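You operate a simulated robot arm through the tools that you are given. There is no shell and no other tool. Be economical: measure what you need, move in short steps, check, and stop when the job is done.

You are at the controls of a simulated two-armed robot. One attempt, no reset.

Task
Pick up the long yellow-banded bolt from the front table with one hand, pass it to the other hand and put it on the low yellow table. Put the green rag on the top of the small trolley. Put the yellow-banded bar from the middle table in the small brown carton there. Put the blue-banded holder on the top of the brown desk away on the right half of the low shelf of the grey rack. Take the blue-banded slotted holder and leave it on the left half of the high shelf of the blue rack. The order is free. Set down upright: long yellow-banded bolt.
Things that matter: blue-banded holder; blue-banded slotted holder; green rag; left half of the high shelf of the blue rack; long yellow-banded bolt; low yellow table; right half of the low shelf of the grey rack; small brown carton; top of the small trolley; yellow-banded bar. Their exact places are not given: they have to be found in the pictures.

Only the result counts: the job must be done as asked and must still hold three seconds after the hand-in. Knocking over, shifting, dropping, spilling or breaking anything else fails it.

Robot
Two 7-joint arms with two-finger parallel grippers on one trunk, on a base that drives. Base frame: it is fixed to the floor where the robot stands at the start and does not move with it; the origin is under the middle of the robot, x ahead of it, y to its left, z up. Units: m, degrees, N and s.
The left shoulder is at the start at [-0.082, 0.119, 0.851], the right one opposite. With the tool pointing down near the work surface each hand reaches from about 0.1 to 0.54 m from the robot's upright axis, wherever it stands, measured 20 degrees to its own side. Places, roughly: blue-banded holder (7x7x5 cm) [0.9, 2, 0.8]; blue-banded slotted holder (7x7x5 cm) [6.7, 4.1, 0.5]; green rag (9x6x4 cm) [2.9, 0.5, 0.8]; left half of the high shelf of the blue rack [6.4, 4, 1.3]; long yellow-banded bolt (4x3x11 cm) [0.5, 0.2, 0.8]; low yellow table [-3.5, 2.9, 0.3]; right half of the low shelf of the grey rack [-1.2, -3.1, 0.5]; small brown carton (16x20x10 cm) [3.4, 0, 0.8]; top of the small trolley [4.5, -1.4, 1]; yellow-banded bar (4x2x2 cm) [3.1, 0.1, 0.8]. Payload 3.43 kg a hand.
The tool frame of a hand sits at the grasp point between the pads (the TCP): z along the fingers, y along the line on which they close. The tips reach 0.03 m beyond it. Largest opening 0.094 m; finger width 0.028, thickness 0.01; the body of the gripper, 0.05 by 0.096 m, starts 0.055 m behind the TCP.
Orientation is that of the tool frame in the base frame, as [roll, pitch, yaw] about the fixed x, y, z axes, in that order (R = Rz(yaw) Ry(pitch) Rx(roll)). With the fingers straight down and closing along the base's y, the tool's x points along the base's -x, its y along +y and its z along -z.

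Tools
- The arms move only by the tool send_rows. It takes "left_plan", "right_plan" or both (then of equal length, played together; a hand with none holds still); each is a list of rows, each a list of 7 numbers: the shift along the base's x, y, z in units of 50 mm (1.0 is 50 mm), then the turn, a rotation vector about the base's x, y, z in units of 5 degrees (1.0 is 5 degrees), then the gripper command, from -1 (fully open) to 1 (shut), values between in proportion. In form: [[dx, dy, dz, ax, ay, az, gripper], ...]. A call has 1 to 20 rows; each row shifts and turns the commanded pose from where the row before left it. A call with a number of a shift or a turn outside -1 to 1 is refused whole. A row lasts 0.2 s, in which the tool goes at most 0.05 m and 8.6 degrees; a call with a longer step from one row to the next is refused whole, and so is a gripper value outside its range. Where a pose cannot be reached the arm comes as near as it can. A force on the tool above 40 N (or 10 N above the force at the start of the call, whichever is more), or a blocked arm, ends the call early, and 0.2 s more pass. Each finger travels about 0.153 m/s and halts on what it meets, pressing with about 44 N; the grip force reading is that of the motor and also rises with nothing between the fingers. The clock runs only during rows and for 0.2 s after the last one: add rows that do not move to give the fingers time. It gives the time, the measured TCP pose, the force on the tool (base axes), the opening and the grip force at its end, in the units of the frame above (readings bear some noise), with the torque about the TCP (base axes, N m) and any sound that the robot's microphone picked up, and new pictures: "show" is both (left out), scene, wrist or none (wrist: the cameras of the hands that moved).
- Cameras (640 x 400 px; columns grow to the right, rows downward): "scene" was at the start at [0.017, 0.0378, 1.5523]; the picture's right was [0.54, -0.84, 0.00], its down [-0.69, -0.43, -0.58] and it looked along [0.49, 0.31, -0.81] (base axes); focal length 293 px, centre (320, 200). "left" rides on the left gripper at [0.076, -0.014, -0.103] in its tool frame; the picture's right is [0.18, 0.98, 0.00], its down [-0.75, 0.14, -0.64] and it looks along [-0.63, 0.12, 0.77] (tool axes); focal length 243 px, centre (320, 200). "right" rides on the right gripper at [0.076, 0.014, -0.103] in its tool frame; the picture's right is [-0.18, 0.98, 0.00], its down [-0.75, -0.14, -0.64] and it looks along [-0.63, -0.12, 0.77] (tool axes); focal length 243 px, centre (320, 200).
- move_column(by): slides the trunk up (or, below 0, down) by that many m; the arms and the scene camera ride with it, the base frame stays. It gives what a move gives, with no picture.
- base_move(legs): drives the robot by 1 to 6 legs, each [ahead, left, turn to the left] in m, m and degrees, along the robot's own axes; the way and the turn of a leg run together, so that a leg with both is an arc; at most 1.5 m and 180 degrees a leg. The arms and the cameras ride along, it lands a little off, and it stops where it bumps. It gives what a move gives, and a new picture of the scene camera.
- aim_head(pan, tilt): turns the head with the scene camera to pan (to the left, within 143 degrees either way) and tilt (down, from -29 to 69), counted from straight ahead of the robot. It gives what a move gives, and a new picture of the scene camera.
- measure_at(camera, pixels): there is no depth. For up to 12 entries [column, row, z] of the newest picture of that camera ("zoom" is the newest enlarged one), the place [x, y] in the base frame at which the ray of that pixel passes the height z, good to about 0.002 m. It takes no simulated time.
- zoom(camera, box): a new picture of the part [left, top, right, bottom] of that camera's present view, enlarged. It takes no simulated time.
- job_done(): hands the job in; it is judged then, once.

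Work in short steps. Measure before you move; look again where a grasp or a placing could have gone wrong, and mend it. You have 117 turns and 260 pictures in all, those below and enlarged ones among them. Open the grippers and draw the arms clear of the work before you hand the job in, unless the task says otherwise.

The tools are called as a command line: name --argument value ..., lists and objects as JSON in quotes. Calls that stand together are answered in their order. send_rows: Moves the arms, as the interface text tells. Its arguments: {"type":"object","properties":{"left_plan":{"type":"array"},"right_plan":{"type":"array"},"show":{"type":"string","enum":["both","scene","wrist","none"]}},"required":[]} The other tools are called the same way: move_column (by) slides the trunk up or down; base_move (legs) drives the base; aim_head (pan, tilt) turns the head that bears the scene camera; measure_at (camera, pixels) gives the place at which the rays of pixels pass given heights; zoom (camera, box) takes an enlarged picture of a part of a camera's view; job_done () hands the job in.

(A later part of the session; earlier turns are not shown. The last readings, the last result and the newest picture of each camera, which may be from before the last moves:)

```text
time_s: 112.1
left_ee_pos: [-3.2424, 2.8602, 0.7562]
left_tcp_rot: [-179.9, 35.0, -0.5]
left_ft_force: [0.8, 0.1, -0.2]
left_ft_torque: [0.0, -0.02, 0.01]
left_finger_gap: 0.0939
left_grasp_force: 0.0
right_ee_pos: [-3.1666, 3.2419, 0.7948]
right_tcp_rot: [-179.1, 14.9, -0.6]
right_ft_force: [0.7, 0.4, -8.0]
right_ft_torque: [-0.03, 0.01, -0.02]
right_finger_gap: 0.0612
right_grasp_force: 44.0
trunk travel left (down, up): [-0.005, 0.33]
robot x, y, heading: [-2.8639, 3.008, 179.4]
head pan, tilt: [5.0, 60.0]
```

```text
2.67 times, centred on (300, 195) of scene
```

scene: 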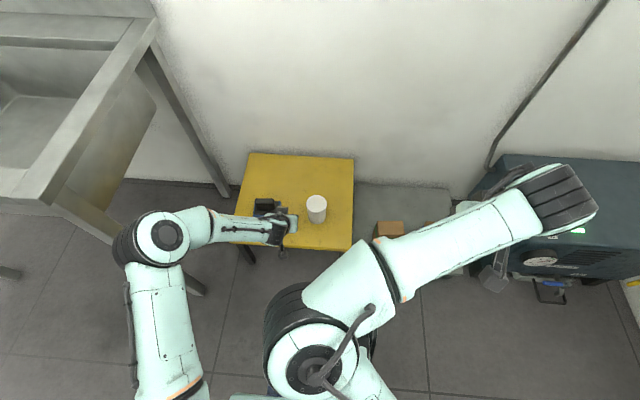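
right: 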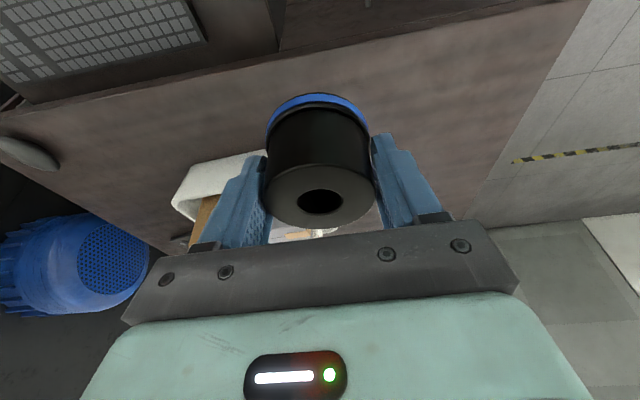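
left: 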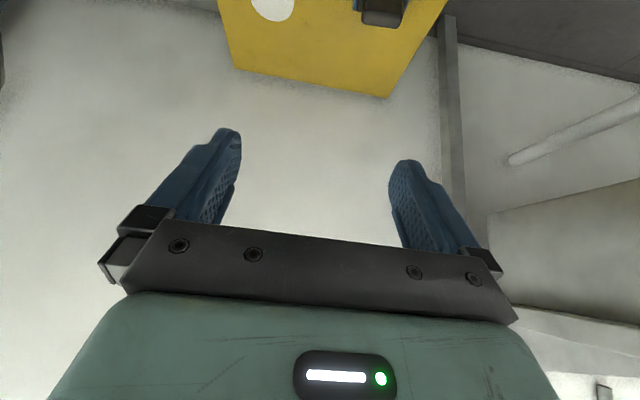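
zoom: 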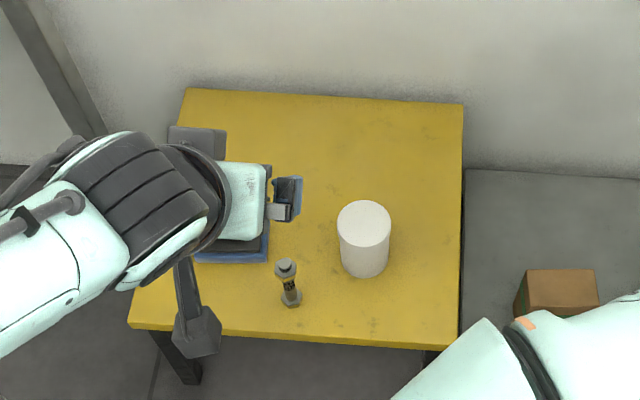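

The bolt stands upright on the yellow table. I tuck the left arm, raise the trunk, back off and turn toward the rear side of the room.

send_rows --left_plan '[[0.2, 0, 0.2, 0, -1, 0, -1], [0.2, 0, 0.2, 0, -1, 0, -1], [0.2, 0, 0.2, 0, -1, 0, -1], [0.2, 0, 0.2, 0, -1, 0, -1], [0.2, 0, 0.2, 0, -1, 0, -1], [0.2, 0, 0.2, 0, -1, 0, -1], [0.2, 0, 0.2, 0, -1, 0, -1]]' --show "none"

move_column --by 0.3

aim_head --pan 0 --tilt 30

base_move --legs '[[-0.38, 0, 0], [0, 0, 90]]'

```text
time_s: 113.7
left_ee_pos: [-3.1741, 2.8618, 0.8253]
left_tcp_rot: [-179.5, -0.2, -0.5]
left_ft_force: [-0.5, -0.4, -0.6]
left_ft_torque: [-0.01, 0.01, -0.02]
left_finger_gap: 0.0939
left_grasp_force: 0.1
right_ee_pos: [-3.166, 3.2426, 0.7949]
right_tcp_rot: [-179.1, 14.9, -0.6]
right_ft_force: [0.4, 0.7, -7.2]
right_ft_torque: [-0.03, 0.01, 0.0]
right_finger_gap: 0.0611
right_grasp_force: 43.9
trunk travel left (down, up): [-0.005, 0.33]
robot x, y, heading: [-2.8619, 3.0094, 179.3]
head pan, tilt: [5.0, 60.0]
```

```text
time_s: 116.7
left_ee_pos: [-3.1715, 2.8606, 1.1254]
left_tcp_rot: [-179.6, -0.3, -0.4]
left_ft_force: [0.3, -0.3, -0.4]
left_ft_torque: [0.0, -0.01, -0.01]
left_finger_gap: 0.0939
left_grasp_force: 0.0
right_ee_pos: [-3.1657, 3.2423, 1.0931]
right_tcp_rot: [-179.0, 15.0, -0.5]
right_ft_force: [-0.8, 0.0, -8.1]
right_ft_torque: [0.0, -0.02, -0.02]
right_finger_gap: 0.0613
right_grasp_force: 44.0
trunk travel left (down, up): [-0.305, 0.03]
robot x, y, heading: [-2.8612, 3.0086, 179.4]
head pan, tilt: [5.0, 60.0]
```

```text
time_s: 117.7
left_ee_pos: [-3.1719, 2.86, 1.1251]
left_tcp_rot: [-179.7, 0.0, -0.4]
left_ft_force: [-0.1, 0.0, 0.0]
left_ft_torque: [0.01, 0.0, 0.03]
left_finger_gap: 0.0938
left_grasp_force: 0.2
right_ee_pos: [-3.1656, 3.2419, 1.0939]
right_tcp_rot: [-179.1, 14.8, -0.6]
right_ft_force: [0.0, 0.1, -7.9]
right_ft_torque: [0.0, -0.01, 0.0]
right_finger_gap: 0.0609
right_grasp_force: 44.5
trunk travel left (down, up): [-0.305, 0.03]
robot x, y, heading: [-2.8589, 3.006, 179.4]
head pan, tilt: [0.0, 30.0]
```

scene: 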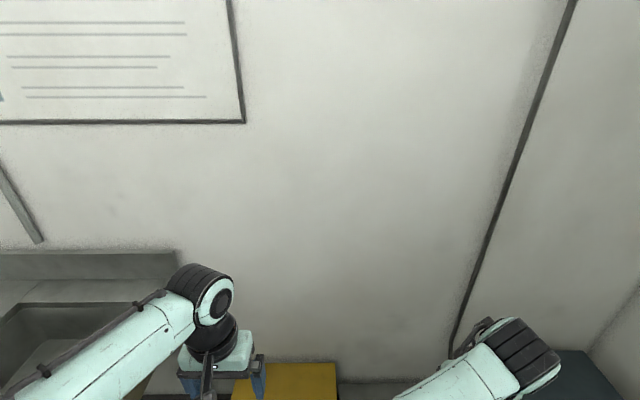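

```text
time_s: 123.9
left_ee_pos: [-2.3294, 2.6928, 1.1253]
left_tcp_rot: [-179.6, -0.1, 89.4]
left_ft_force: [0.0, -1.0, -0.7]
left_ft_torque: [-0.02, -0.02, -0.02]
left_finger_gap: 0.0937
left_grasp_force: 0.0
right_ee_pos: [-2.712, 2.6985, 1.0939]
right_tcp_rot: [-179.0, 14.9, 89.2]
right_ft_force: [-0.3, -1.1, -7.9]
right_ft_torque: [0.01, 0.01, -0.01]
right_finger_gap: 0.0615
right_grasp_force: 43.8
trunk travel left (down, up): [-0.305, 0.03]
robot x, y, heading: [-2.4744, 3.0032, -90.7]
head pan, tilt: [0.0, 30.0]
```

scene: 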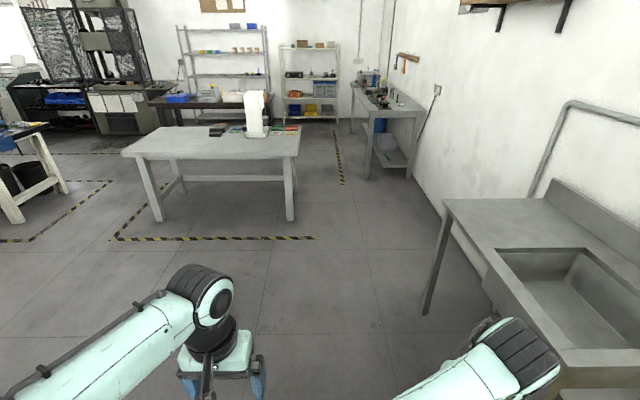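

A corridor runs between the white table and the wall bench. I measure feet on the floor.

measure_at --camera "scene" --pixels '[[290, 221, 0], [158, 220, 0], [368, 178, 0], [351, 131, 0], [428, 313, 0], [334, 122, 0], [283, 117, 0], [300, 130, 0.8], [340, 183, 0], [335, 131, 0], [165, 128, 0]]'

zoom --camera "scene" --box '[100, 0, 420, 200]'

```text
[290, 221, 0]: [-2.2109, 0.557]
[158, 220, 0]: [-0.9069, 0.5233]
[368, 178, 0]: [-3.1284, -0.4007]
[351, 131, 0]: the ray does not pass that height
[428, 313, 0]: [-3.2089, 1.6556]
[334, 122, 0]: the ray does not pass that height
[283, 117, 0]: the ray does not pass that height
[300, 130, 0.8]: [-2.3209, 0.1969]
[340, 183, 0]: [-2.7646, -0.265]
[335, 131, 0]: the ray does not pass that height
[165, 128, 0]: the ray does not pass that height
```

```text
2.00 times, centred on (260, 100) of scene
```

zoom: 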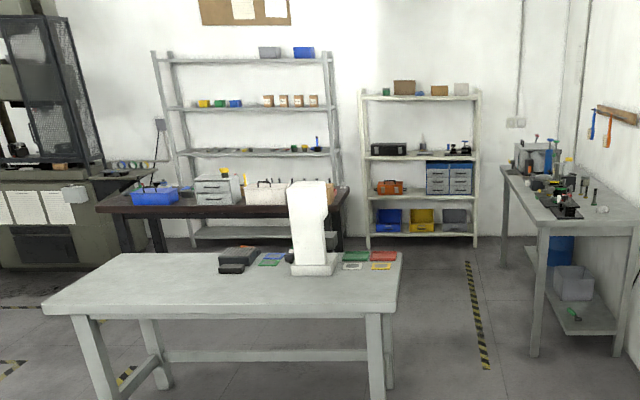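

Corridor at x≈−2.72 is about 0.8 m wide. I drive down it to y≈−0.7 and look again.

base_move --legs '[[1.3, -0.23, 0.7], [1.2, 0, 0], [1.2, 0, 0]]'

```text
time_s: 142.0
left_ee_pos: [-2.5492, -1.0234, 1.125]
left_tcp_rot: [-179.5, -0.1, 90.1]
left_ft_force: [0.9, 0.4, 0.6]
left_ft_torque: [-0.01, -0.04, 0.01]
left_finger_gap: 0.0939
left_grasp_force: 0.1
right_ee_pos: [-2.9326, -1.0209, 1.0942]
right_tcp_rot: [-179.1, 14.9, 89.8]
right_ft_force: [-0.1, 0.5, -8.8]
right_ft_torque: [-0.01, -0.02, -0.01]
right_finger_gap: 0.0609
right_grasp_force: 43.9
trunk travel left (down, up): [-0.305, 0.03]
robot x, y, heading: [-2.7029, -0.7162, -89.9]
head pan, tilt: [0.0, 30.0]
```

scene: 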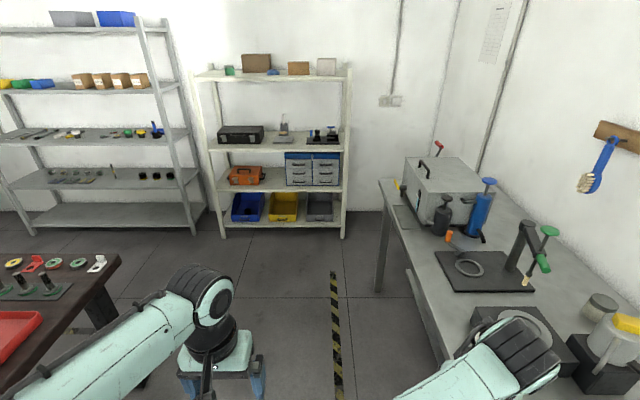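

measure_at --camera "scene" --pixels '[[206, 229, 0], [33, 235, 0], [225, 237, 0], [343, 238, 0], [200, 187, 0.48], [200, 187, 0.5], [10, 188, 0.5], [119, 256, 0.75], [60, 360, 0.75], [380, 290, 0], [378, 180, 0.85], [185, 135, 0.9]]'

zoom --camera "scene" --box '[0, 80, 240, 260]'

```text
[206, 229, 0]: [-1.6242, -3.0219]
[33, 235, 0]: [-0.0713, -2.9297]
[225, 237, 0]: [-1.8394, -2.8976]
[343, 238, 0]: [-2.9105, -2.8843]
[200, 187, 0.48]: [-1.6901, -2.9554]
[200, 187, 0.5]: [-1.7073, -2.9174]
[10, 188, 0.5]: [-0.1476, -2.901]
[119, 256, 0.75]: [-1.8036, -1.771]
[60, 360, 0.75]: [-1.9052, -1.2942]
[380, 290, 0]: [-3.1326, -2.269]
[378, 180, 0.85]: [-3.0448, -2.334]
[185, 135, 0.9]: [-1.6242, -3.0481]
```

```text
2.22 times, centred on (120, 170) of scene
```

zoom: 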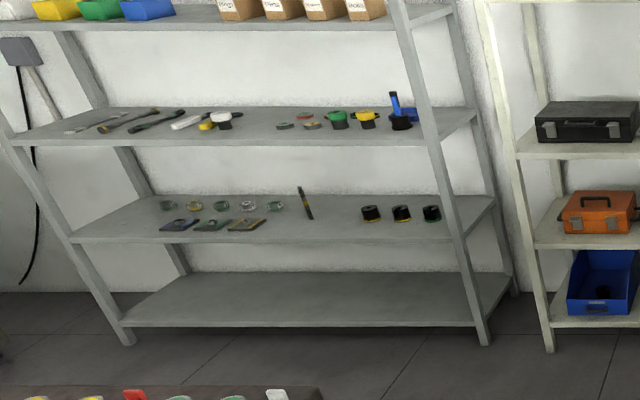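

Rack right half spans x≈−1.67…−0.9, front edge y≈−2.9, low shelf z≈0.5, three dark cylinders stand there. I drive around to face it at about (−1.15, −2.3).

base_move --legs '[[0.85, 0.2, 0], [0.73, 0, 0], [0, 1.32, 0]]'

aim_head --pan 0 --tilt 50

```text
time_s: 161.3
left_ee_pos: [-1.0314, -2.5621, 1.1257]
left_tcp_rot: [-179.6, 0.0, 92.8]
left_ft_force: [0.6, -0.3, 0.4]
left_ft_torque: [-0.02, 0.0, 0.01]
left_finger_gap: 0.0941
left_grasp_force: 0.0
right_ee_pos: [-1.4126, -2.5766, 1.0939]
right_tcp_rot: [-179.1, 15.0, 92.6]
right_ft_force: [1.4, 0.2, -6.7]
right_ft_torque: [0.01, -0.01, 0.02]
right_finger_gap: 0.061
right_grasp_force: 43.7
trunk travel left (down, up): [-0.305, 0.03]
robot x, y, heading: [-1.1983, -2.2627, -87.0]
head pan, tilt: [0.0, 30.0]
```

scene: 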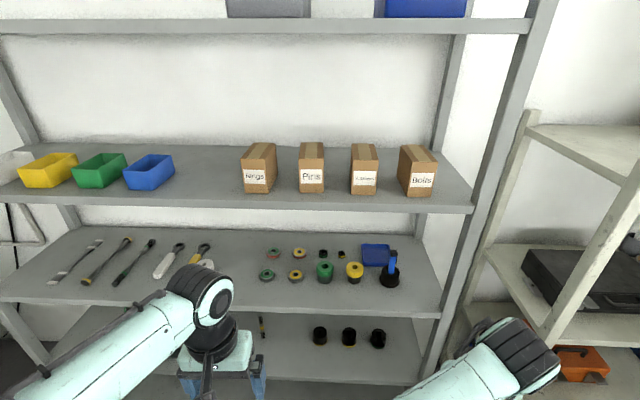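

```text
time_s: 162.2
left_ee_pos: [-1.0317, -2.5617, 1.1255]
left_tcp_rot: [-179.6, 0.0, 92.8]
left_ft_force: [0.2, 0.3, 0.7]
left_ft_torque: [0.05, -0.01, 0.04]
left_finger_gap: 0.0942
left_grasp_force: 0.0
right_ee_pos: [-1.4147, -2.5767, 1.0937]
right_tcp_rot: [-179.0, 15.0, 92.5]
right_ft_force: [-0.8, 0.4, -7.7]
right_ft_torque: [-0.01, 0.02, -0.01]
right_finger_gap: 0.0611
right_grasp_force: 43.8
trunk travel left (down, up): [-0.305, 0.03]
robot x, y, heading: [-1.1957, -2.2556, -87.5]
head pan, tilt: [0.0, 50.0]
```

scene: 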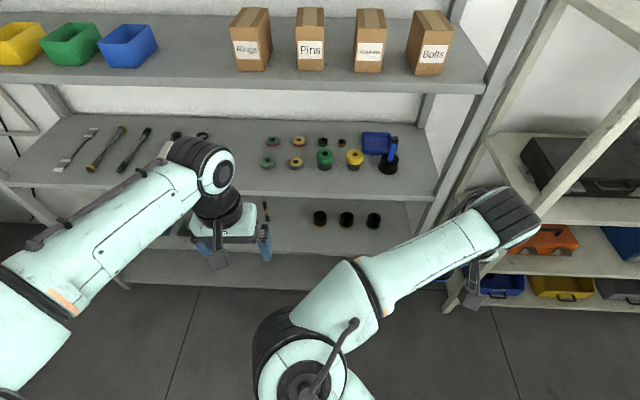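

I take measures from this height, then lower the trunk and compare to get shelf heights.

measure_at --camera "scene" --pixels '[[320, 226, 0.5], [374, 228, 0.5], [300, 252, 0.45], [300, 252, 0.5], [300, 252, 0.55], [410, 200, 0.8], [410, 200, 0.85], [410, 200, 0.9], [413, 238, 0.5]]'

move_column --by -0.3

aim_head --pan 0 --tilt 45

```text
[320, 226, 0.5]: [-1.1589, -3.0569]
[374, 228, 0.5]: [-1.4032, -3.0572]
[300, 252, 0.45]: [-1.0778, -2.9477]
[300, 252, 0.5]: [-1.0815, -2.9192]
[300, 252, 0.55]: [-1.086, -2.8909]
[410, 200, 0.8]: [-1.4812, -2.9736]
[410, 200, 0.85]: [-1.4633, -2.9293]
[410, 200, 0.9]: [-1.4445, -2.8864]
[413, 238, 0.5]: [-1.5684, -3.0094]
```

```text
time_s: 165.2
left_ee_pos: [-1.0309, -2.56, 0.8254]
left_tcp_rot: [-179.6, -0.2, 92.8]
left_ft_force: [0.3, -0.4, 0.3]
left_ft_torque: [0.02, 0.0, 0.01]
left_finger_gap: 0.094
left_grasp_force: 0.0
right_ee_pos: [-1.4149, -2.5766, 0.7938]
right_tcp_rot: [-179.1, 14.9, 92.8]
right_ft_force: [0.3, 0.0, -7.5]
right_ft_torque: [-0.02, -0.01, -0.02]
right_finger_gap: 0.0609
right_grasp_force: 43.9
trunk travel left (down, up): [-0.005, 0.33]
robot x, y, heading: [-1.1983, -2.2609, -87.2]
head pan, tilt: [0.0, 50.0]
```

```text
time_s: 165.8
left_ee_pos: [-1.0312, -2.5615, 0.8251]
left_tcp_rot: [-179.6, -0.1, 92.7]
left_ft_force: [0.4, -0.1, -0.2]
left_ft_torque: [0.0, -0.01, -0.02]
left_finger_gap: 0.0938
left_grasp_force: 0.2
right_ee_pos: [-1.4136, -2.5775, 0.7937]
right_tcp_rot: [-179.1, 14.9, 92.5]
right_ft_force: [0.8, -0.5, -7.3]
right_ft_torque: [0.05, 0.04, -0.03]
right_finger_gap: 0.061
right_grasp_force: 43.8
trunk travel left (down, up): [-0.005, 0.33]
robot x, y, heading: [-1.1942, -2.2601, -87.3]
head pan, tilt: [0.0, 45.0]
```

scene: 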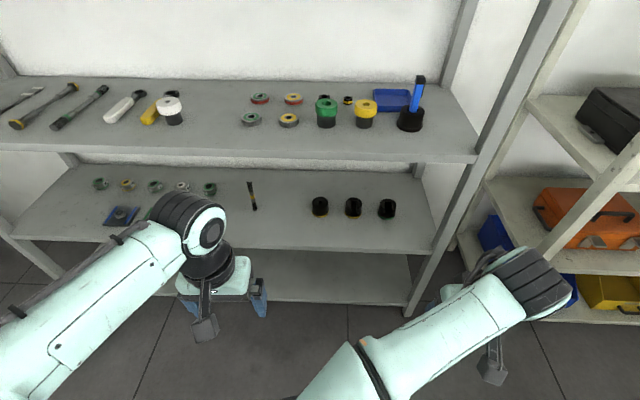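

measure_at --camera "scene" --pixels '[[320, 214, 0.45], [320, 214, 0.5], [387, 217, 0.5], [387, 217, 0.55], [320, 250, 0.45], [320, 250, 0.5], [320, 250, 0.47], [410, 160, 0.85], [410, 160, 0.9], [410, 155, 0.85], [434, 250, 0.5], [300, 241, 0.5]]'

zoom --camera "scene" --box '[280, 140, 480, 280]'

```text
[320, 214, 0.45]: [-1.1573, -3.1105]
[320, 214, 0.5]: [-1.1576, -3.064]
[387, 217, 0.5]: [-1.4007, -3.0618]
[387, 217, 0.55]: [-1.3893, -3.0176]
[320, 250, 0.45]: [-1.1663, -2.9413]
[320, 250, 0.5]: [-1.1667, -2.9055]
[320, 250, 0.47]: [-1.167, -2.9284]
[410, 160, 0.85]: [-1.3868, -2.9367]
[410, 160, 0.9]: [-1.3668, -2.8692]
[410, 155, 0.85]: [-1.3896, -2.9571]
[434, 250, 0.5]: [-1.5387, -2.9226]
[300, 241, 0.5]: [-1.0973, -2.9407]
```

```text
2.86 times, centred on (380, 210) of scene
```

zoom: 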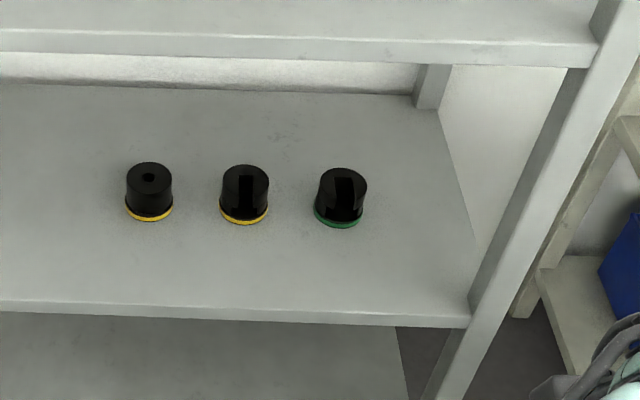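

Low shelf z≈0.50, front edge y≈−2.92, upper shelf underside ≈0.84; free spot at (−1.22, −2.965) before the cylinders. I draw the arms back a little, then step the base closer.

send_rows --right_plan '[[0, 0.3, 0, 0, 0, 0, 1], [0, 0.3, 0, 0, 0, 0, 1], [0, 0.3, 0, 0, 0, 0, 1], [0, 0.3, 0, 0, 0, 0, 1]]' --left_plan '[[0, 0.3, 0, 0, 0, 0, -1], [0, 0.3, 0, 0, 0, 0, -1], [0, 0.3, 0, 0, 0, 0, -1], [0, 0.3, 0, 0, 0, 0, -1]]' --show "none"

base_move --legs '[[0.225, 0.094, -2.7]]'

```text
time_s: 166.8
left_ee_pos: [-1.0311, -2.5002, 0.8266]
left_tcp_rot: [-179.6, -0.1, 92.8]
left_ft_force: [-0.2, 0.8, -0.2]
left_ft_torque: [0.03, 0.01, 0.02]
left_finger_gap: 0.094
left_grasp_force: 0.0
right_ee_pos: [-1.4144, -2.5166, 0.7933]
right_tcp_rot: [-179.1, 14.8, 92.5]
right_ft_force: [0.4, 0.2, -8.5]
right_ft_torque: [0.04, -0.02, 0.01]
right_finger_gap: 0.0611
right_grasp_force: 44.2
trunk travel left (down, up): [-0.005, 0.33]
robot x, y, heading: [-1.1983, -2.2581, -87.3]
head pan, tilt: [0.0, 45.0]
```

```text
time_s: 168.6
left_ee_pos: [-0.9434, -2.7317, 0.8254]
left_tcp_rot: [-179.6, -0.1, 90.0]
left_ft_force: [-0.1, 0.2, 0.4]
left_ft_torque: [0.0, -0.02, 0.03]
left_finger_gap: 0.0939
left_grasp_force: 0.1
right_ee_pos: [-1.3285, -2.7293, 0.7939]
right_tcp_rot: [-179.2, 14.9, 89.8]
right_ft_force: [0.1, -0.1, -7.8]
right_ft_torque: [0.03, 0.0, -0.01]
right_finger_gap: 0.0611
right_grasp_force: 44.0
trunk travel left (down, up): [-0.005, 0.33]
robot x, y, heading: [-1.1014, -2.4795, -90.0]
head pan, tilt: [0.0, 45.0]
```

scene: 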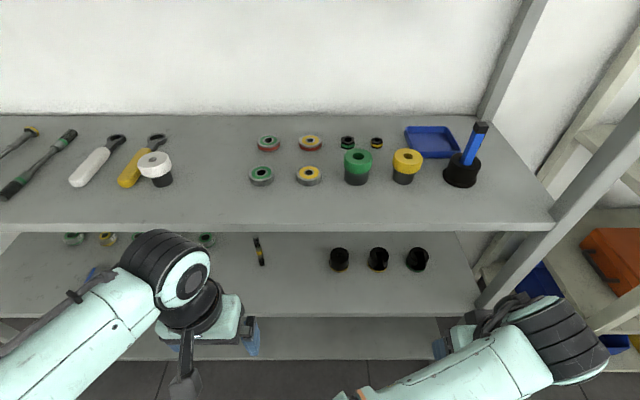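

I lower the right hand in front of the shelf gap (z≈0.567).

send_rows --right_plan '[[0.36, 0, -0.91, 0, 0, 0, 1], [0.36, 0, -0.91, 0, 0, 0, 1], [0.36, 0, -0.91, 0, 0, 0, 1], [0.36, 0, -0.91, 0, 0, 0, 1], [0.36, 0, -0.91, 0, 0, 0, 1], [0, 0, 0, 0, 0, 0, 1]]'

```text
time_s: 170.0
left_ee_pos: [-0.9441, -2.7312, 0.8251]
left_tcp_rot: [-179.6, -0.1, 90.0]
left_ft_force: [0.1, 0.3, 0.3]
left_ft_torque: [0.0, 0.0, 0.0]
left_finger_gap: 0.0941
left_grasp_force: 0.1
right_ee_pos: [-1.2395, -2.728, 0.5672]
right_tcp_rot: [-179.1, 14.9, 89.8]
right_ft_force: [0.2, 0.1, -8.3]
right_ft_torque: [-0.01, 0.02, -0.02]
right_finger_gap: 0.0603
right_grasp_force: 43.9
trunk travel left (down, up): [-0.005, 0.33]
robot x, y, heading: [-1.1006, -2.484, -90.1]
head pan, tilt: [0.0, 45.0]
```

scene: 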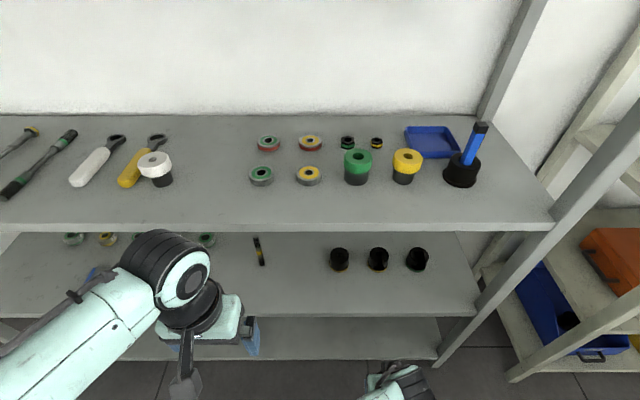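
right: 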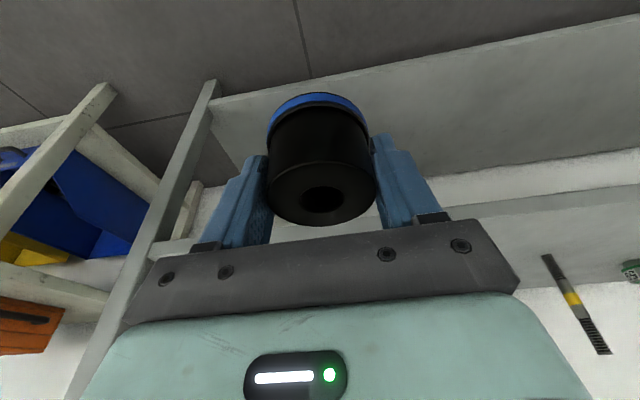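

I verify the shelf front edge with the wrist camera.

measure_at --camera "right" --pixels '[[560, 193, 0.47], [560, 214, 0.5], [560, 204, 0.5], [560, 193, 0.5], [570, 295, 0.5]]'

zoom --camera "right" --box '[400, 120, 640, 300]'

```text
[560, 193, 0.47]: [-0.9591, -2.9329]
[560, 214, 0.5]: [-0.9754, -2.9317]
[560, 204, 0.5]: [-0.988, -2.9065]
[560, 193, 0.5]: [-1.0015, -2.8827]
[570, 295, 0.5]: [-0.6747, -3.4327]
```

```text
2.22 times, centred on (520, 210) of right
```

zoom: 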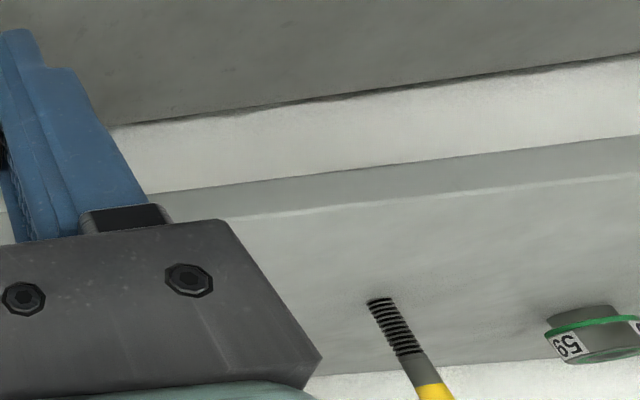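

Edge agrees (y≈−2.915). I advance into the shelf to y=−2.965.

send_rows --right_plan '[[0.065, -0.79, 0, 0, 0, 0, 1], [0.065, -0.79, 0, 0, 0, 0, 1], [0.065, -0.79, 0, 0, 0, 0, 1], [0.065, -0.79, 0, 0, 0, 0, 1], [0.065, -0.79, 0, 0, 0, 0, 1], [0.065, -0.79, 0, 0, 0, 0, 1], [0, 0, 0, 0, 0, 0, 1]]'

```text
time_s: 171.6
left_ee_pos: [-0.9446, -2.7305, 0.8253]
left_tcp_rot: [-179.6, 0.0, 90.0]
left_ft_force: [-0.2, -0.3, 0.7]
left_ft_torque: [0.03, 0.01, 0.0]
left_finger_gap: 0.0941
left_grasp_force: 0.2
right_ee_pos: [-1.2173, -2.9682, 0.5655]
right_tcp_rot: [-179.1, 14.8, 89.8]
right_ft_force: [-0.6, -0.9, -8.0]
right_ft_torque: [-0.02, 0.03, -0.04]
right_finger_gap: 0.0603
right_grasp_force: 44.2
trunk travel left (down, up): [-0.005, 0.33]
robot x, y, heading: [-1.0983, -2.4811, -90.0]
head pan, tilt: [0.0, 45.0]
```

scene: 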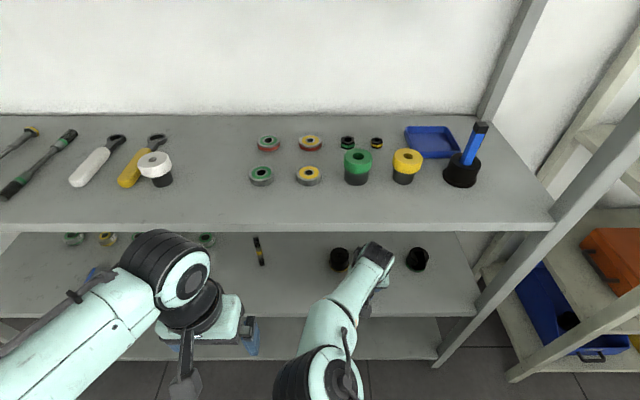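
right: 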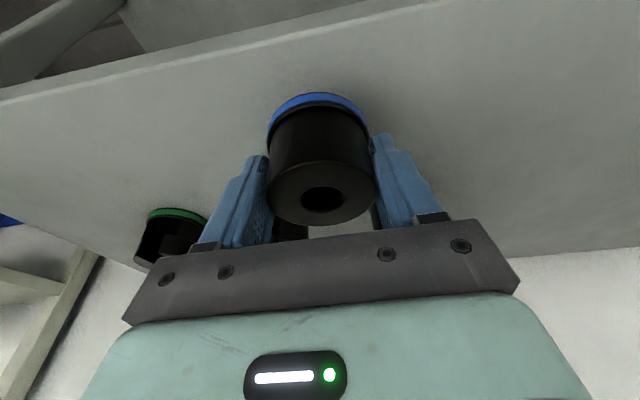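

Above the free spot. I lower in small steps for contact.

send_rows --right_plan '[[0, 0, -0.12, 0, 0, 0, 1], [0, 0, -0.12, 0, 0, 0, 1], [0, 0, -0.12, 0, 0, 0, 1], [0, 0, -0.06, 0, 0, 0, 1]]' --show "wrist"

```text
time_s: 172.6
left_ee_pos: [-0.9441, -2.7314, 0.8251]
left_tcp_rot: [-179.6, -0.1, 90.1]
left_ft_force: [-0.3, -0.3, 0.3]
left_ft_torque: [0.02, 0.04, -0.01]
left_finger_gap: 0.094
left_grasp_force: 0.1
right_ee_pos: [-1.2187, -2.9662, 0.5448]
right_tcp_rot: [-179.1, 15.0, 89.8]
right_ft_force: [0.6, -1.5, -7.7]
right_ft_torque: [-0.01, 0.0, -0.02]
right_finger_gap: 0.0605
right_grasp_force: 44.6
trunk travel left (down, up): [-0.005, 0.33]
robot x, y, heading: [-1.0989, -2.4782, -89.9]
head pan, tilt: [0.0, 45.0]
```

right: 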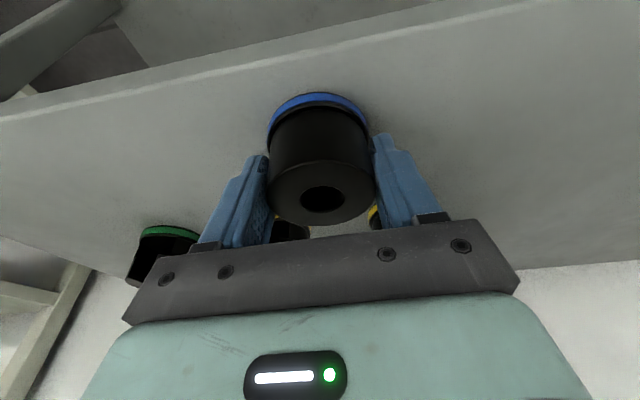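

send_rows --right_plan '[[0, 0, -0.04, 0, 0, 0, 1], [0, 0, -0.04, 0, 0, 0, 1], [0, 0, -0.04, 0, 0, 0, 1]]' --show "none"

```text
time_s: 173.4
left_ee_pos: [-0.9441, -2.7296, 0.8272]
left_tcp_rot: [-179.6, 0.0, 90.0]
left_ft_force: [-0.3, 0.6, -0.4]
left_ft_torque: [0.02, 0.0, 0.0]
left_finger_gap: 0.094
left_grasp_force: 0.2
right_ee_pos: [-1.218, -2.9662, 0.5438]
right_tcp_rot: [-179.0, 15.3, 89.8]
right_ft_force: [-2.6, 7.3, 28.6]
right_ft_torque: [0.73, -0.92, 0.31]
right_finger_gap: 0.0606
right_grasp_force: 43.8
trunk travel left (down, up): [-0.005, 0.33]
robot x, y, heading: [-1.0999, -2.4793, -90.1]
head pan, tilt: [0.0, 45.0]
```

Contact. I relieve, open, and withdraw toward the robot.

send_rows --right_plan '[[0, 0, 0.09, 0, 0, 0, 1], [0, 0, 0, 0, 0, 0, 0], [0, 0, 0, 0, 0, 0, -1], [0, 0, 0, 0, 0, 0, -1], [0, 0, 0, 0, 0, 0, -1], [0, 0.2, 0.2, 0, 0, 0, -1], [0, 0.5, 0.3, 0, 0, 0, -1], [0, 0.8, 0, 0, 0, 0, -1], [0, 0.8, 0, 0, 0, 0, -1], [0, 0.9, 0, 0, 0, 0, -1], [0, 0.9, 0, 0, 0, 0, -1], [0, 0.9, 0, 0, 0, 0, -1]]' --show "both"

zoom --camera "scene" --box '[280, 200, 480, 330]'

```text
time_s: 176.0
left_ee_pos: [-0.9446, -2.7309, 0.8252]
left_tcp_rot: [-179.6, -0.1, 90.0]
left_ft_force: [0.4, 0.3, 0.5]
left_ft_torque: [0.0, -0.01, 0.01]
left_finger_gap: 0.094
left_grasp_force: 0.2
right_ee_pos: [-1.2207, -2.7157, 0.5686]
right_tcp_rot: [-178.8, 14.7, 89.4]
right_ft_force: [-0.6, 0.2, -0.3]
right_ft_torque: [0.03, 0.03, -0.01]
right_finger_gap: 0.0943
right_grasp_force: 0.0
trunk travel left (down, up): [-0.005, 0.33]
robot x, y, heading: [-1.0981, -2.4824, -90.1]
head pan, tilt: [0.0, 45.0]
```

scene: 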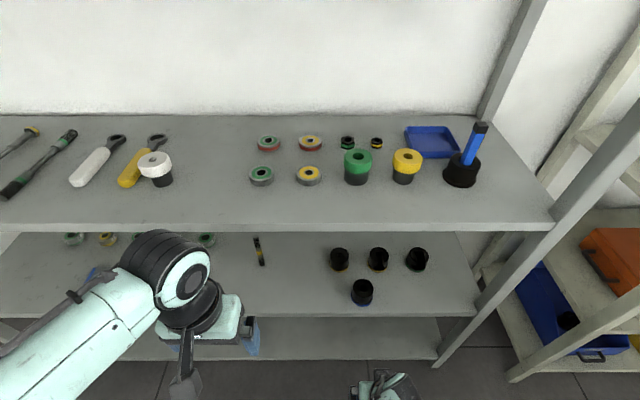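
right: 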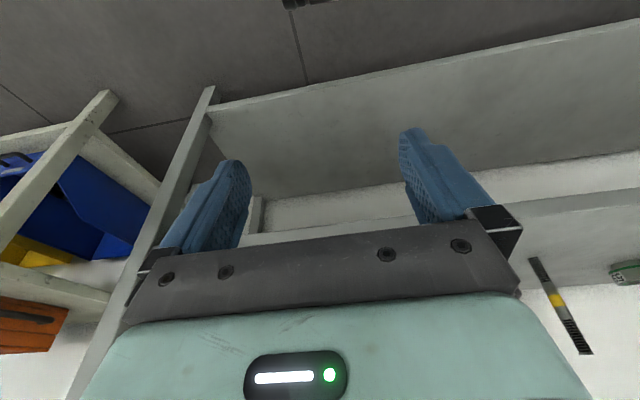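

```text
3.08 times, centred on (380, 265) of scene
```

zoom: 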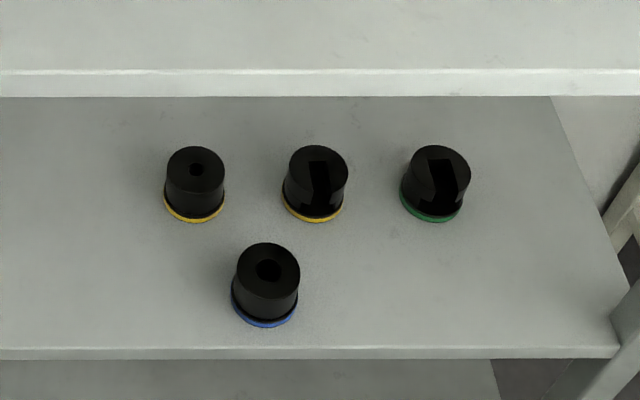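

Holder is placed on the low shelf, standing. I raise the right hand and trunk, back out, go back west and north, and turn toward +x.

send_rows --right_plan '[[0, 0.2, 0.9, 0, 0, 0, -1], [0, 0.1, 0.95, 0, 0, 0, -1], [0, 0, 0.95, 0, 0, 0, -1], [0, 0, 0.95, 0, 0, 0, -1], [0, 0, 0.95, 0, 0, 0, -1]]' --show "none"

move_column --by 0.3

aim_head --pan 0 --tilt 40

base_move --legs '[[-0.17, 0, 0], [0, -1.36, 0], [-1.3, 0, 0], [0, 0, 90]]'

```text
time_s: 176.5
left_ee_pos: [-0.945, -2.7316, 0.8263]
left_tcp_rot: [-179.6, -0.2, 90.1]
left_ft_force: [-0.7, 0.5, -0.1]
left_ft_torque: [0.04, 0.0, 0.0]
left_finger_gap: 0.0941
left_grasp_force: 0.0
right_ee_pos: [-1.2817, -2.6985, 0.6025]
right_tcp_rot: [-176.8, 10.3, 78.6]
right_ft_force: [-0.4, -0.2, 0.3]
right_ft_torque: [-0.03, -0.01, 0.02]
right_finger_gap: 0.0942
right_grasp_force: 0.1
trunk travel left (down, up): [-0.005, 0.33]
robot x, y, heading: [-1.1007, -2.4814, -90.1]
head pan, tilt: [0.0, 45.0]
stopped in row 2 (right hand): the arm was blocked; the commanded pose is now the measured one
```

```text
time_s: 179.5
left_ee_pos: [-0.9442, -2.7314, 1.126]
left_tcp_rot: [-179.6, -0.1, 89.9]
left_ft_force: [-0.9, 0.0, 0.9]
left_ft_torque: [0.01, 0.02, 0.02]
left_finger_gap: 0.0941
left_grasp_force: 0.0
right_ee_pos: [-1.2809, -2.7093, 0.9088]
right_tcp_rot: [-176.9, 11.2, 78.6]
right_ft_force: [-0.1, -0.2, -0.4]
right_ft_torque: [0.02, 0.04, 0.01]
right_finger_gap: 0.0938
right_grasp_force: 0.1
trunk travel left (down, up): [-0.305, 0.03]
robot x, y, heading: [-1.1011, -2.4823, -89.8]
head pan, tilt: [0.0, 45.0]
```

```text
time_s: 180.2
left_ee_pos: [-0.9453, -2.7316, 1.127]
left_tcp_rot: [-179.6, 0.0, 90.1]
left_ft_force: [0.4, -0.2, -0.2]
left_ft_torque: [-0.01, -0.02, -0.01]
left_finger_gap: 0.094
left_grasp_force: 0.0
right_ee_pos: [-1.2814, -2.7105, 0.9097]
right_tcp_rot: [-177.1, 11.3, 78.5]
right_ft_force: [-1.4, -0.6, 0.8]
right_ft_torque: [-0.01, 0.0, -0.02]
right_finger_gap: 0.094
right_grasp_force: 0.1
trunk travel left (down, up): [-0.305, 0.03]
robot x, y, heading: [-1.0978, -2.4803, -89.8]
head pan, tilt: [0.0, 40.0]
```

scene: 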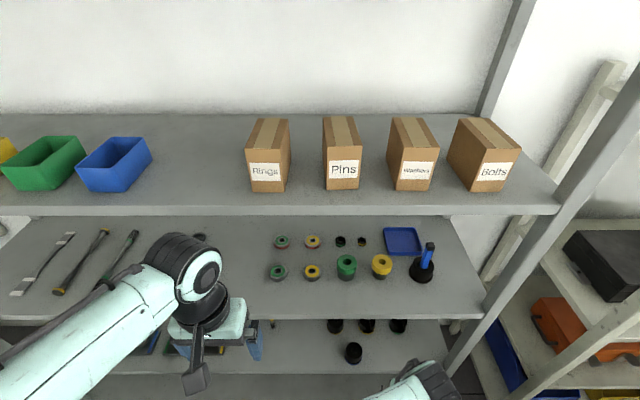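

```text
time_s: 203.1
left_ee_pos: [-2.1813, -0.8645, 1.1254]
left_tcp_rot: [-179.6, 0.0, -179.9]
left_ft_force: [0.0, 0.5, -0.1]
left_ft_torque: [0.0, 0.01, 0.0]
left_finger_gap: 0.0937
left_grasp_force: 0.1
right_ee_pos: [-2.2011, -1.2018, 0.9099]
right_tcp_rot: [-177.0, 11.3, 168.5]
right_ft_force: [-0.4, 0.2, -0.2]
right_ft_torque: [0.0, -0.04, -0.01]
right_finger_gap: 0.094
right_grasp_force: 0.0
trunk travel left (down, up): [-0.305, 0.03]
robot x, y, heading: [-2.4325, -1.0191, -0.0]
head pan, tilt: [0.0, 40.0]
```

scene: 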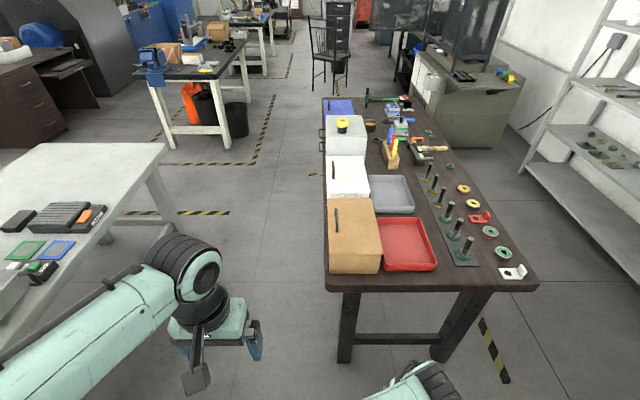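

The gap between white and brown tables is visible. I measure both edges.

measure_at --camera "scene" --pixels '[[327, 290, 0.75], [322, 98, 0.75], [165, 146, 0.8], [60, 270, 0.8], [185, 233, 0], [344, 362, 0], [225, 140, 0], [240, 136, 0], [335, 88, 0], [415, 118, 0]]'

```text
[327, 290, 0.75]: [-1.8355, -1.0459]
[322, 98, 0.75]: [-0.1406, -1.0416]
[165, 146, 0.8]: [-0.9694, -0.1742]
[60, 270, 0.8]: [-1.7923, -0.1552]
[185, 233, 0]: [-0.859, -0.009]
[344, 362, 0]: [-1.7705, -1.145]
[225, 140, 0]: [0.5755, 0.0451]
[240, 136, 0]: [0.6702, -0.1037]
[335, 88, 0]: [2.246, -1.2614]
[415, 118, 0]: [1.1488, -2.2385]
```

The gap is 0.87 m (y −1.04…−0.17). I lift the right hand and drive along y≈−0.6.

send_rows --right_plan '[[0.3, 0.1, 0.6, 0, 0, 0.8, -1], [0.3, 0.1, 0.6, 0, 0, 0.8, -1], [0.3, 0.1, 0.6, 0, 0, 0.7, -1], [0.3, 0, 0.6, 0, 0, 0, -1], [0.3, 0, 0.6, 0, 1, 0, -1], [0, 0, 0.6, 0, 1, 0, -1]]' --show "none"

base_move --legs '[[0.2, 0.4, 0], [1.2, 0, 0], [1.1, 0, 0]]'

```text
time_s: 204.5
left_ee_pos: [-2.1808, -0.8661, 1.1255]
left_tcp_rot: [-179.5, 0.0, -179.8]
left_ft_force: [0.2, 0.5, 0.4]
left_ft_torque: [-0.01, 0.01, -0.01]
left_finger_gap: 0.0941
left_grasp_force: 0.0
right_ee_pos: [-2.1269, -1.1889, 1.0891]
right_tcp_rot: [-177.0, 1.2, -179.9]
right_ft_force: [-0.3, 0.0, -0.2]
right_ft_torque: [-0.04, -0.01, 0.0]
right_finger_gap: 0.0939
right_grasp_force: 0.1
trunk travel left (down, up): [-0.305, 0.03]
robot x, y, heading: [-2.4323, -1.0232, 0.1]
head pan, tilt: [0.0, 40.0]
```

```text
time_s: 219.7
left_ee_pos: [0.3484, -0.4581, 1.1264]
left_tcp_rot: [-179.7, 0.1, 179.6]
left_ft_force: [0.2, 0.3, -0.2]
left_ft_torque: [0.0, 0.02, -0.03]
left_finger_gap: 0.0936
left_grasp_force: 0.1
right_ee_pos: [0.4019, -0.7803, 1.0877]
right_tcp_rot: [-177.0, 1.5, 179.8]
right_ft_force: [-0.6, 0.2, 0.9]
right_ft_torque: [-0.01, -0.01, 0.02]
right_finger_gap: 0.0941
right_grasp_force: 0.0
trunk travel left (down, up): [-0.305, 0.03]
robot x, y, heading: [0.1023, -0.6114, -0.6]
head pan, tilt: [0.0, 40.0]
```

scene: 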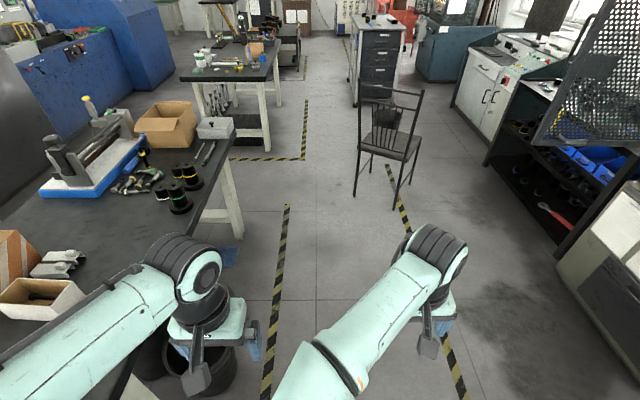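

I measure the middle table, chair, and front table edges for the path.

measure_at --camera "scene" --pixels '[[233, 120, 0.79], [240, 235, 0], [357, 195, 0], [396, 208, 0], [182, 80, 0.78], [265, 78, 0.78], [280, 40, 0.78], [267, 152, 0], [385, 103, 0], [352, 75, 0], [409, 182, 0]]'

zoom --camera "scene" --box '[160, 0, 420, 160]'

```text
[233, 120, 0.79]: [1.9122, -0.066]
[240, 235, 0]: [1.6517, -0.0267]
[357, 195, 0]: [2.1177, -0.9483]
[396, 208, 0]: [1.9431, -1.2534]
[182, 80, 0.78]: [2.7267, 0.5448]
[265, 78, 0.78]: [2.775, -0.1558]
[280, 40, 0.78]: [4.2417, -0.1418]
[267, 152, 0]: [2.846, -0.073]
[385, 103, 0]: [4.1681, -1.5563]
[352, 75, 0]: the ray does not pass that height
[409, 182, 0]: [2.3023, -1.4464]
```

```text
2.46 times, centred on (290, 80) of scene
```

zoom: 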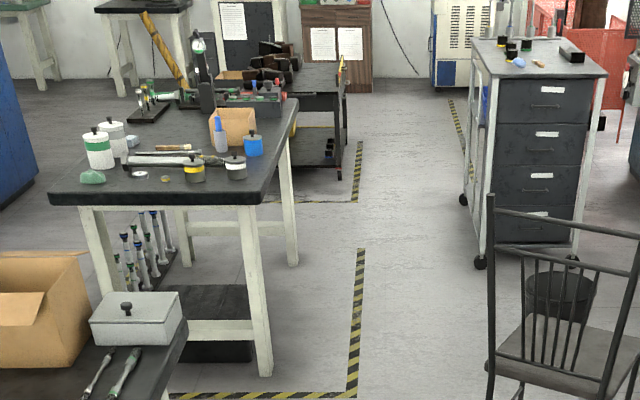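

Middle table: x≥2.73, y −0.15…0.55; chair leg at (2.12,−0.95). I drive to (2.38,−0.48), turn to face +y, and look at the gap.

base_move --legs '[[1.1, 0.08, 0.6], [1.18, 0.06, 0], [0, 0, 90]]'

aim_head --pan -30 --tilt 45

```text
time_s: 234.6
left_ee_pos: [2.1859, -0.2402, 1.1264]
left_tcp_rot: [-179.6, 0.0, -88.7]
left_ft_force: [-0.1, -0.6, -0.3]
left_ft_torque: [-0.01, 0.01, 0.01]
left_finger_gap: 0.0939
left_grasp_force: 0.0
right_ee_pos: [2.5062, -0.1786, 1.0878]
right_tcp_rot: [-177.1, 1.3, -88.6]
right_ft_force: [0.1, 0.6, -0.6]
right_ft_torque: [0.01, 0.01, 0.01]
right_finger_gap: 0.094
right_grasp_force: 0.0
trunk travel left (down, up): [-0.305, 0.03]
robot x, y, heading: [2.3453, -0.4848, 91.1]
head pan, tilt: [0.0, 40.0]
```

scene: 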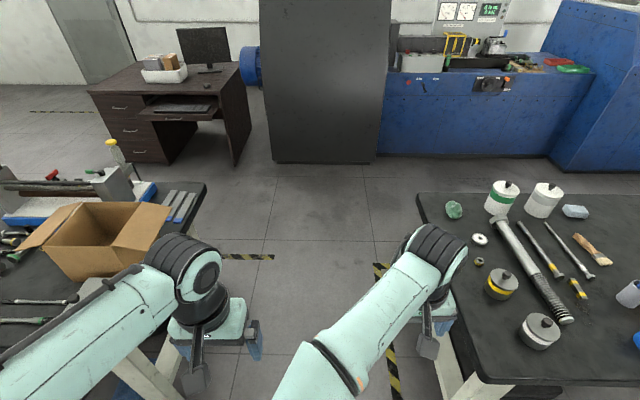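

```text
time_s: 235.6
left_ee_pos: [2.1863, -0.2397, 1.1259]
left_tcp_rot: [-179.5, 0.0, -88.7]
left_ft_force: [-0.2, -0.1, -0.2]
left_ft_torque: [0.02, 0.0, 0.01]
left_finger_gap: 0.094
left_grasp_force: 0.0
right_ee_pos: [2.5059, -0.1776, 1.0885]
right_tcp_rot: [-177.0, 1.3, -88.7]
right_ft_force: [-0.2, -0.1, -0.8]
right_ft_torque: [-0.02, 0.01, 0.0]
right_finger_gap: 0.0943
right_grasp_force: 0.1
trunk travel left (down, up): [-0.305, 0.03]
robot x, y, heading: [2.3438, -0.4895, 91.0]
head pan, tilt: [-30.0, 45.0]
```

scene: 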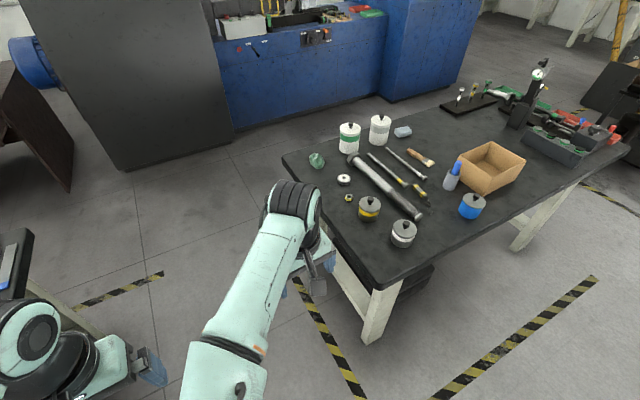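

Clear view of the table. I zoom on the objects and measure.

zoom --camera "scene" --box '[280, 110, 540, 260]'

measure_at --camera "scene" --pixels '[[316, 162, 0.8], [316, 166, 0.78], [420, 193, 0.79], [490, 172, 0.78], [458, 160, 0.88], [490, 142, 0.88], [525, 158, 0.88], [492, 186, 0.88], [380, 285, 0.78], [284, 158, 0.78]]'

```text
2.46 times, centred on (410, 185) of scene
```

zoom: 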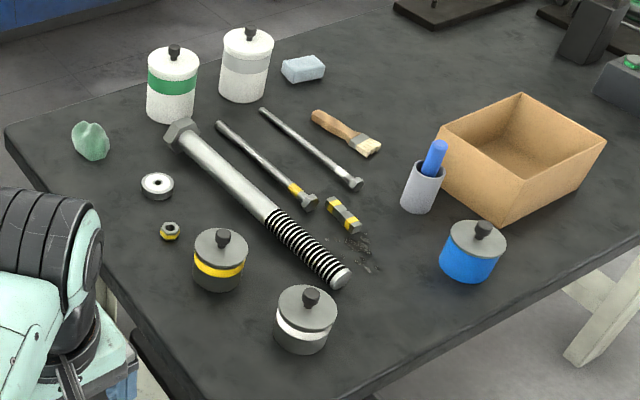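

```text
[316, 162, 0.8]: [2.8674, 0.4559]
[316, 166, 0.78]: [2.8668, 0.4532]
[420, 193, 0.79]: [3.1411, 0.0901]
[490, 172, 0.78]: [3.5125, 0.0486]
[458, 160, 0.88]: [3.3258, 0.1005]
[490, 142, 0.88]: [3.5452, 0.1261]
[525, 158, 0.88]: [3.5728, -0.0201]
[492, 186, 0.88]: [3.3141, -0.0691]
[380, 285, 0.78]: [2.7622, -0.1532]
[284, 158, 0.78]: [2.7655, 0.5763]
```

Rag at about (2.866, 0.455), bar at (3.14, 0.095), carton centre ≈(3.44, 0.03). I drive ahead into the gap to (2.40, 0.2).

base_move --legs '[[0.69, -0.065, -1]]'

aim_head --pan -55 --tilt 60

```text
time_s: 239.4
left_ee_pos: [2.2473, 0.4522, 1.1258]
left_tcp_rot: [-179.6, 0.0, -89.8]
left_ft_force: [-0.1, 0.2, -0.6]
left_ft_torque: [-0.02, -0.02, 0.01]
left_finger_gap: 0.0939
left_grasp_force: 0.1
right_ee_pos: [2.57, 0.5089, 1.088]
right_tcp_rot: [-177.1, 1.2, -89.7]
right_ft_force: [-0.2, -0.2, 0.2]
right_ft_torque: [-0.01, 0.01, -0.03]
right_finger_gap: 0.094
right_grasp_force: 0.0
trunk travel left (down, up): [-0.305, 0.03]
robot x, y, heading: [2.4005, 0.202, 90.5]
head pan, tilt: [-30.0, 45.0]
```

scene: 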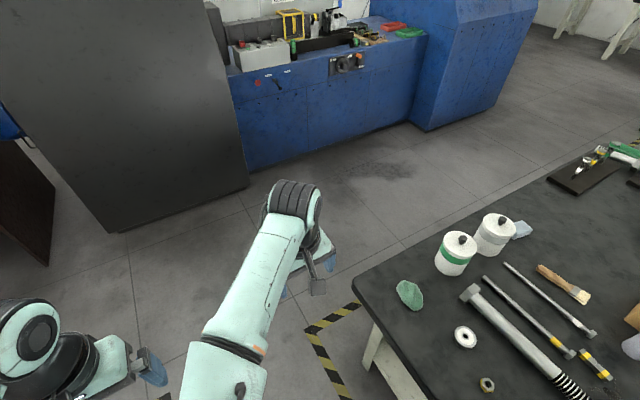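

```text
time_s: 240.3
left_ee_pos: [2.2468, 0.4527, 1.1257]
left_tcp_rot: [-179.5, 0.0, -89.8]
left_ft_force: [0.1, 0.1, -0.2]
left_ft_torque: [-0.01, 0.01, -0.01]
left_finger_gap: 0.0939
left_grasp_force: 0.1
right_ee_pos: [2.5687, 0.5087, 1.0895]
right_tcp_rot: [-177.0, 1.3, -89.7]
right_ft_force: [-0.6, -0.2, 0.1]
right_ft_torque: [-0.02, -0.02, 0.03]
right_finger_gap: 0.0938
right_grasp_force: 0.0
trunk travel left (down, up): [-0.305, 0.03]
robot x, y, heading: [2.408, 0.2064, 90.0]
head pan, tilt: [-55.0, 60.0]
```

scene: 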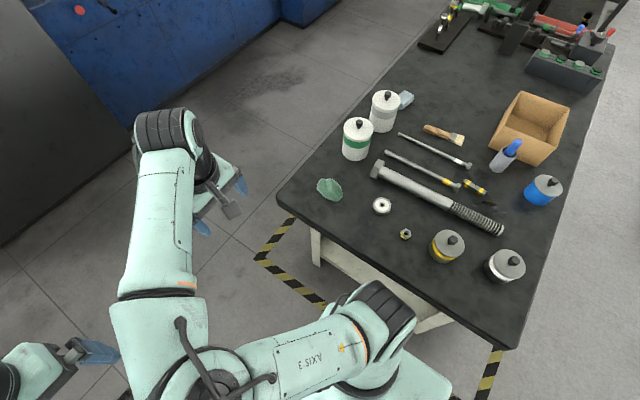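

zoom --camera "scene" --box '[280, 100, 520, 260]'

measure_at --camera "scene" --pixels '[[330, 190, 0.78], [330, 188, 0.8], [318, 186, 0.8], [342, 192, 0.79], [325, 178, 0.8], [332, 199, 0.78], [465, 184, 0.79], [484, 190, 0.79], [356, 155, 0.78], [381, 207, 0.79]]'

```text
2.50 times, centred on (400, 180) of scene
```

zoom: 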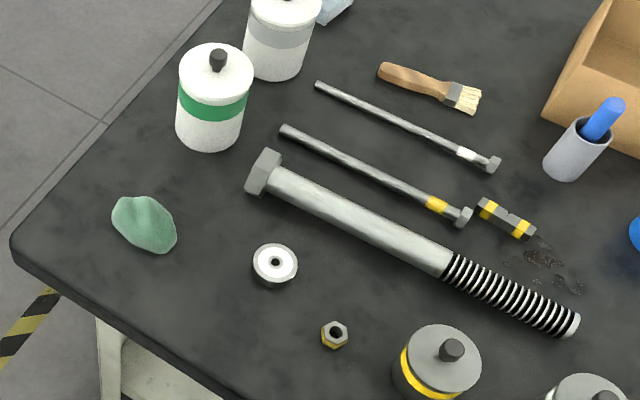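

```text
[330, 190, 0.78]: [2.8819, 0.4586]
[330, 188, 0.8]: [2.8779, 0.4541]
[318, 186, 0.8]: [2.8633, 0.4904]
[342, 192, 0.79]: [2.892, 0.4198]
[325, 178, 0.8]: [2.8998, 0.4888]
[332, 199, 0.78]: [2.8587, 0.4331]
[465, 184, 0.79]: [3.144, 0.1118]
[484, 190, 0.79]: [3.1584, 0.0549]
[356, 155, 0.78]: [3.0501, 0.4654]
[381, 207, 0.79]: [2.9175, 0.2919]
```

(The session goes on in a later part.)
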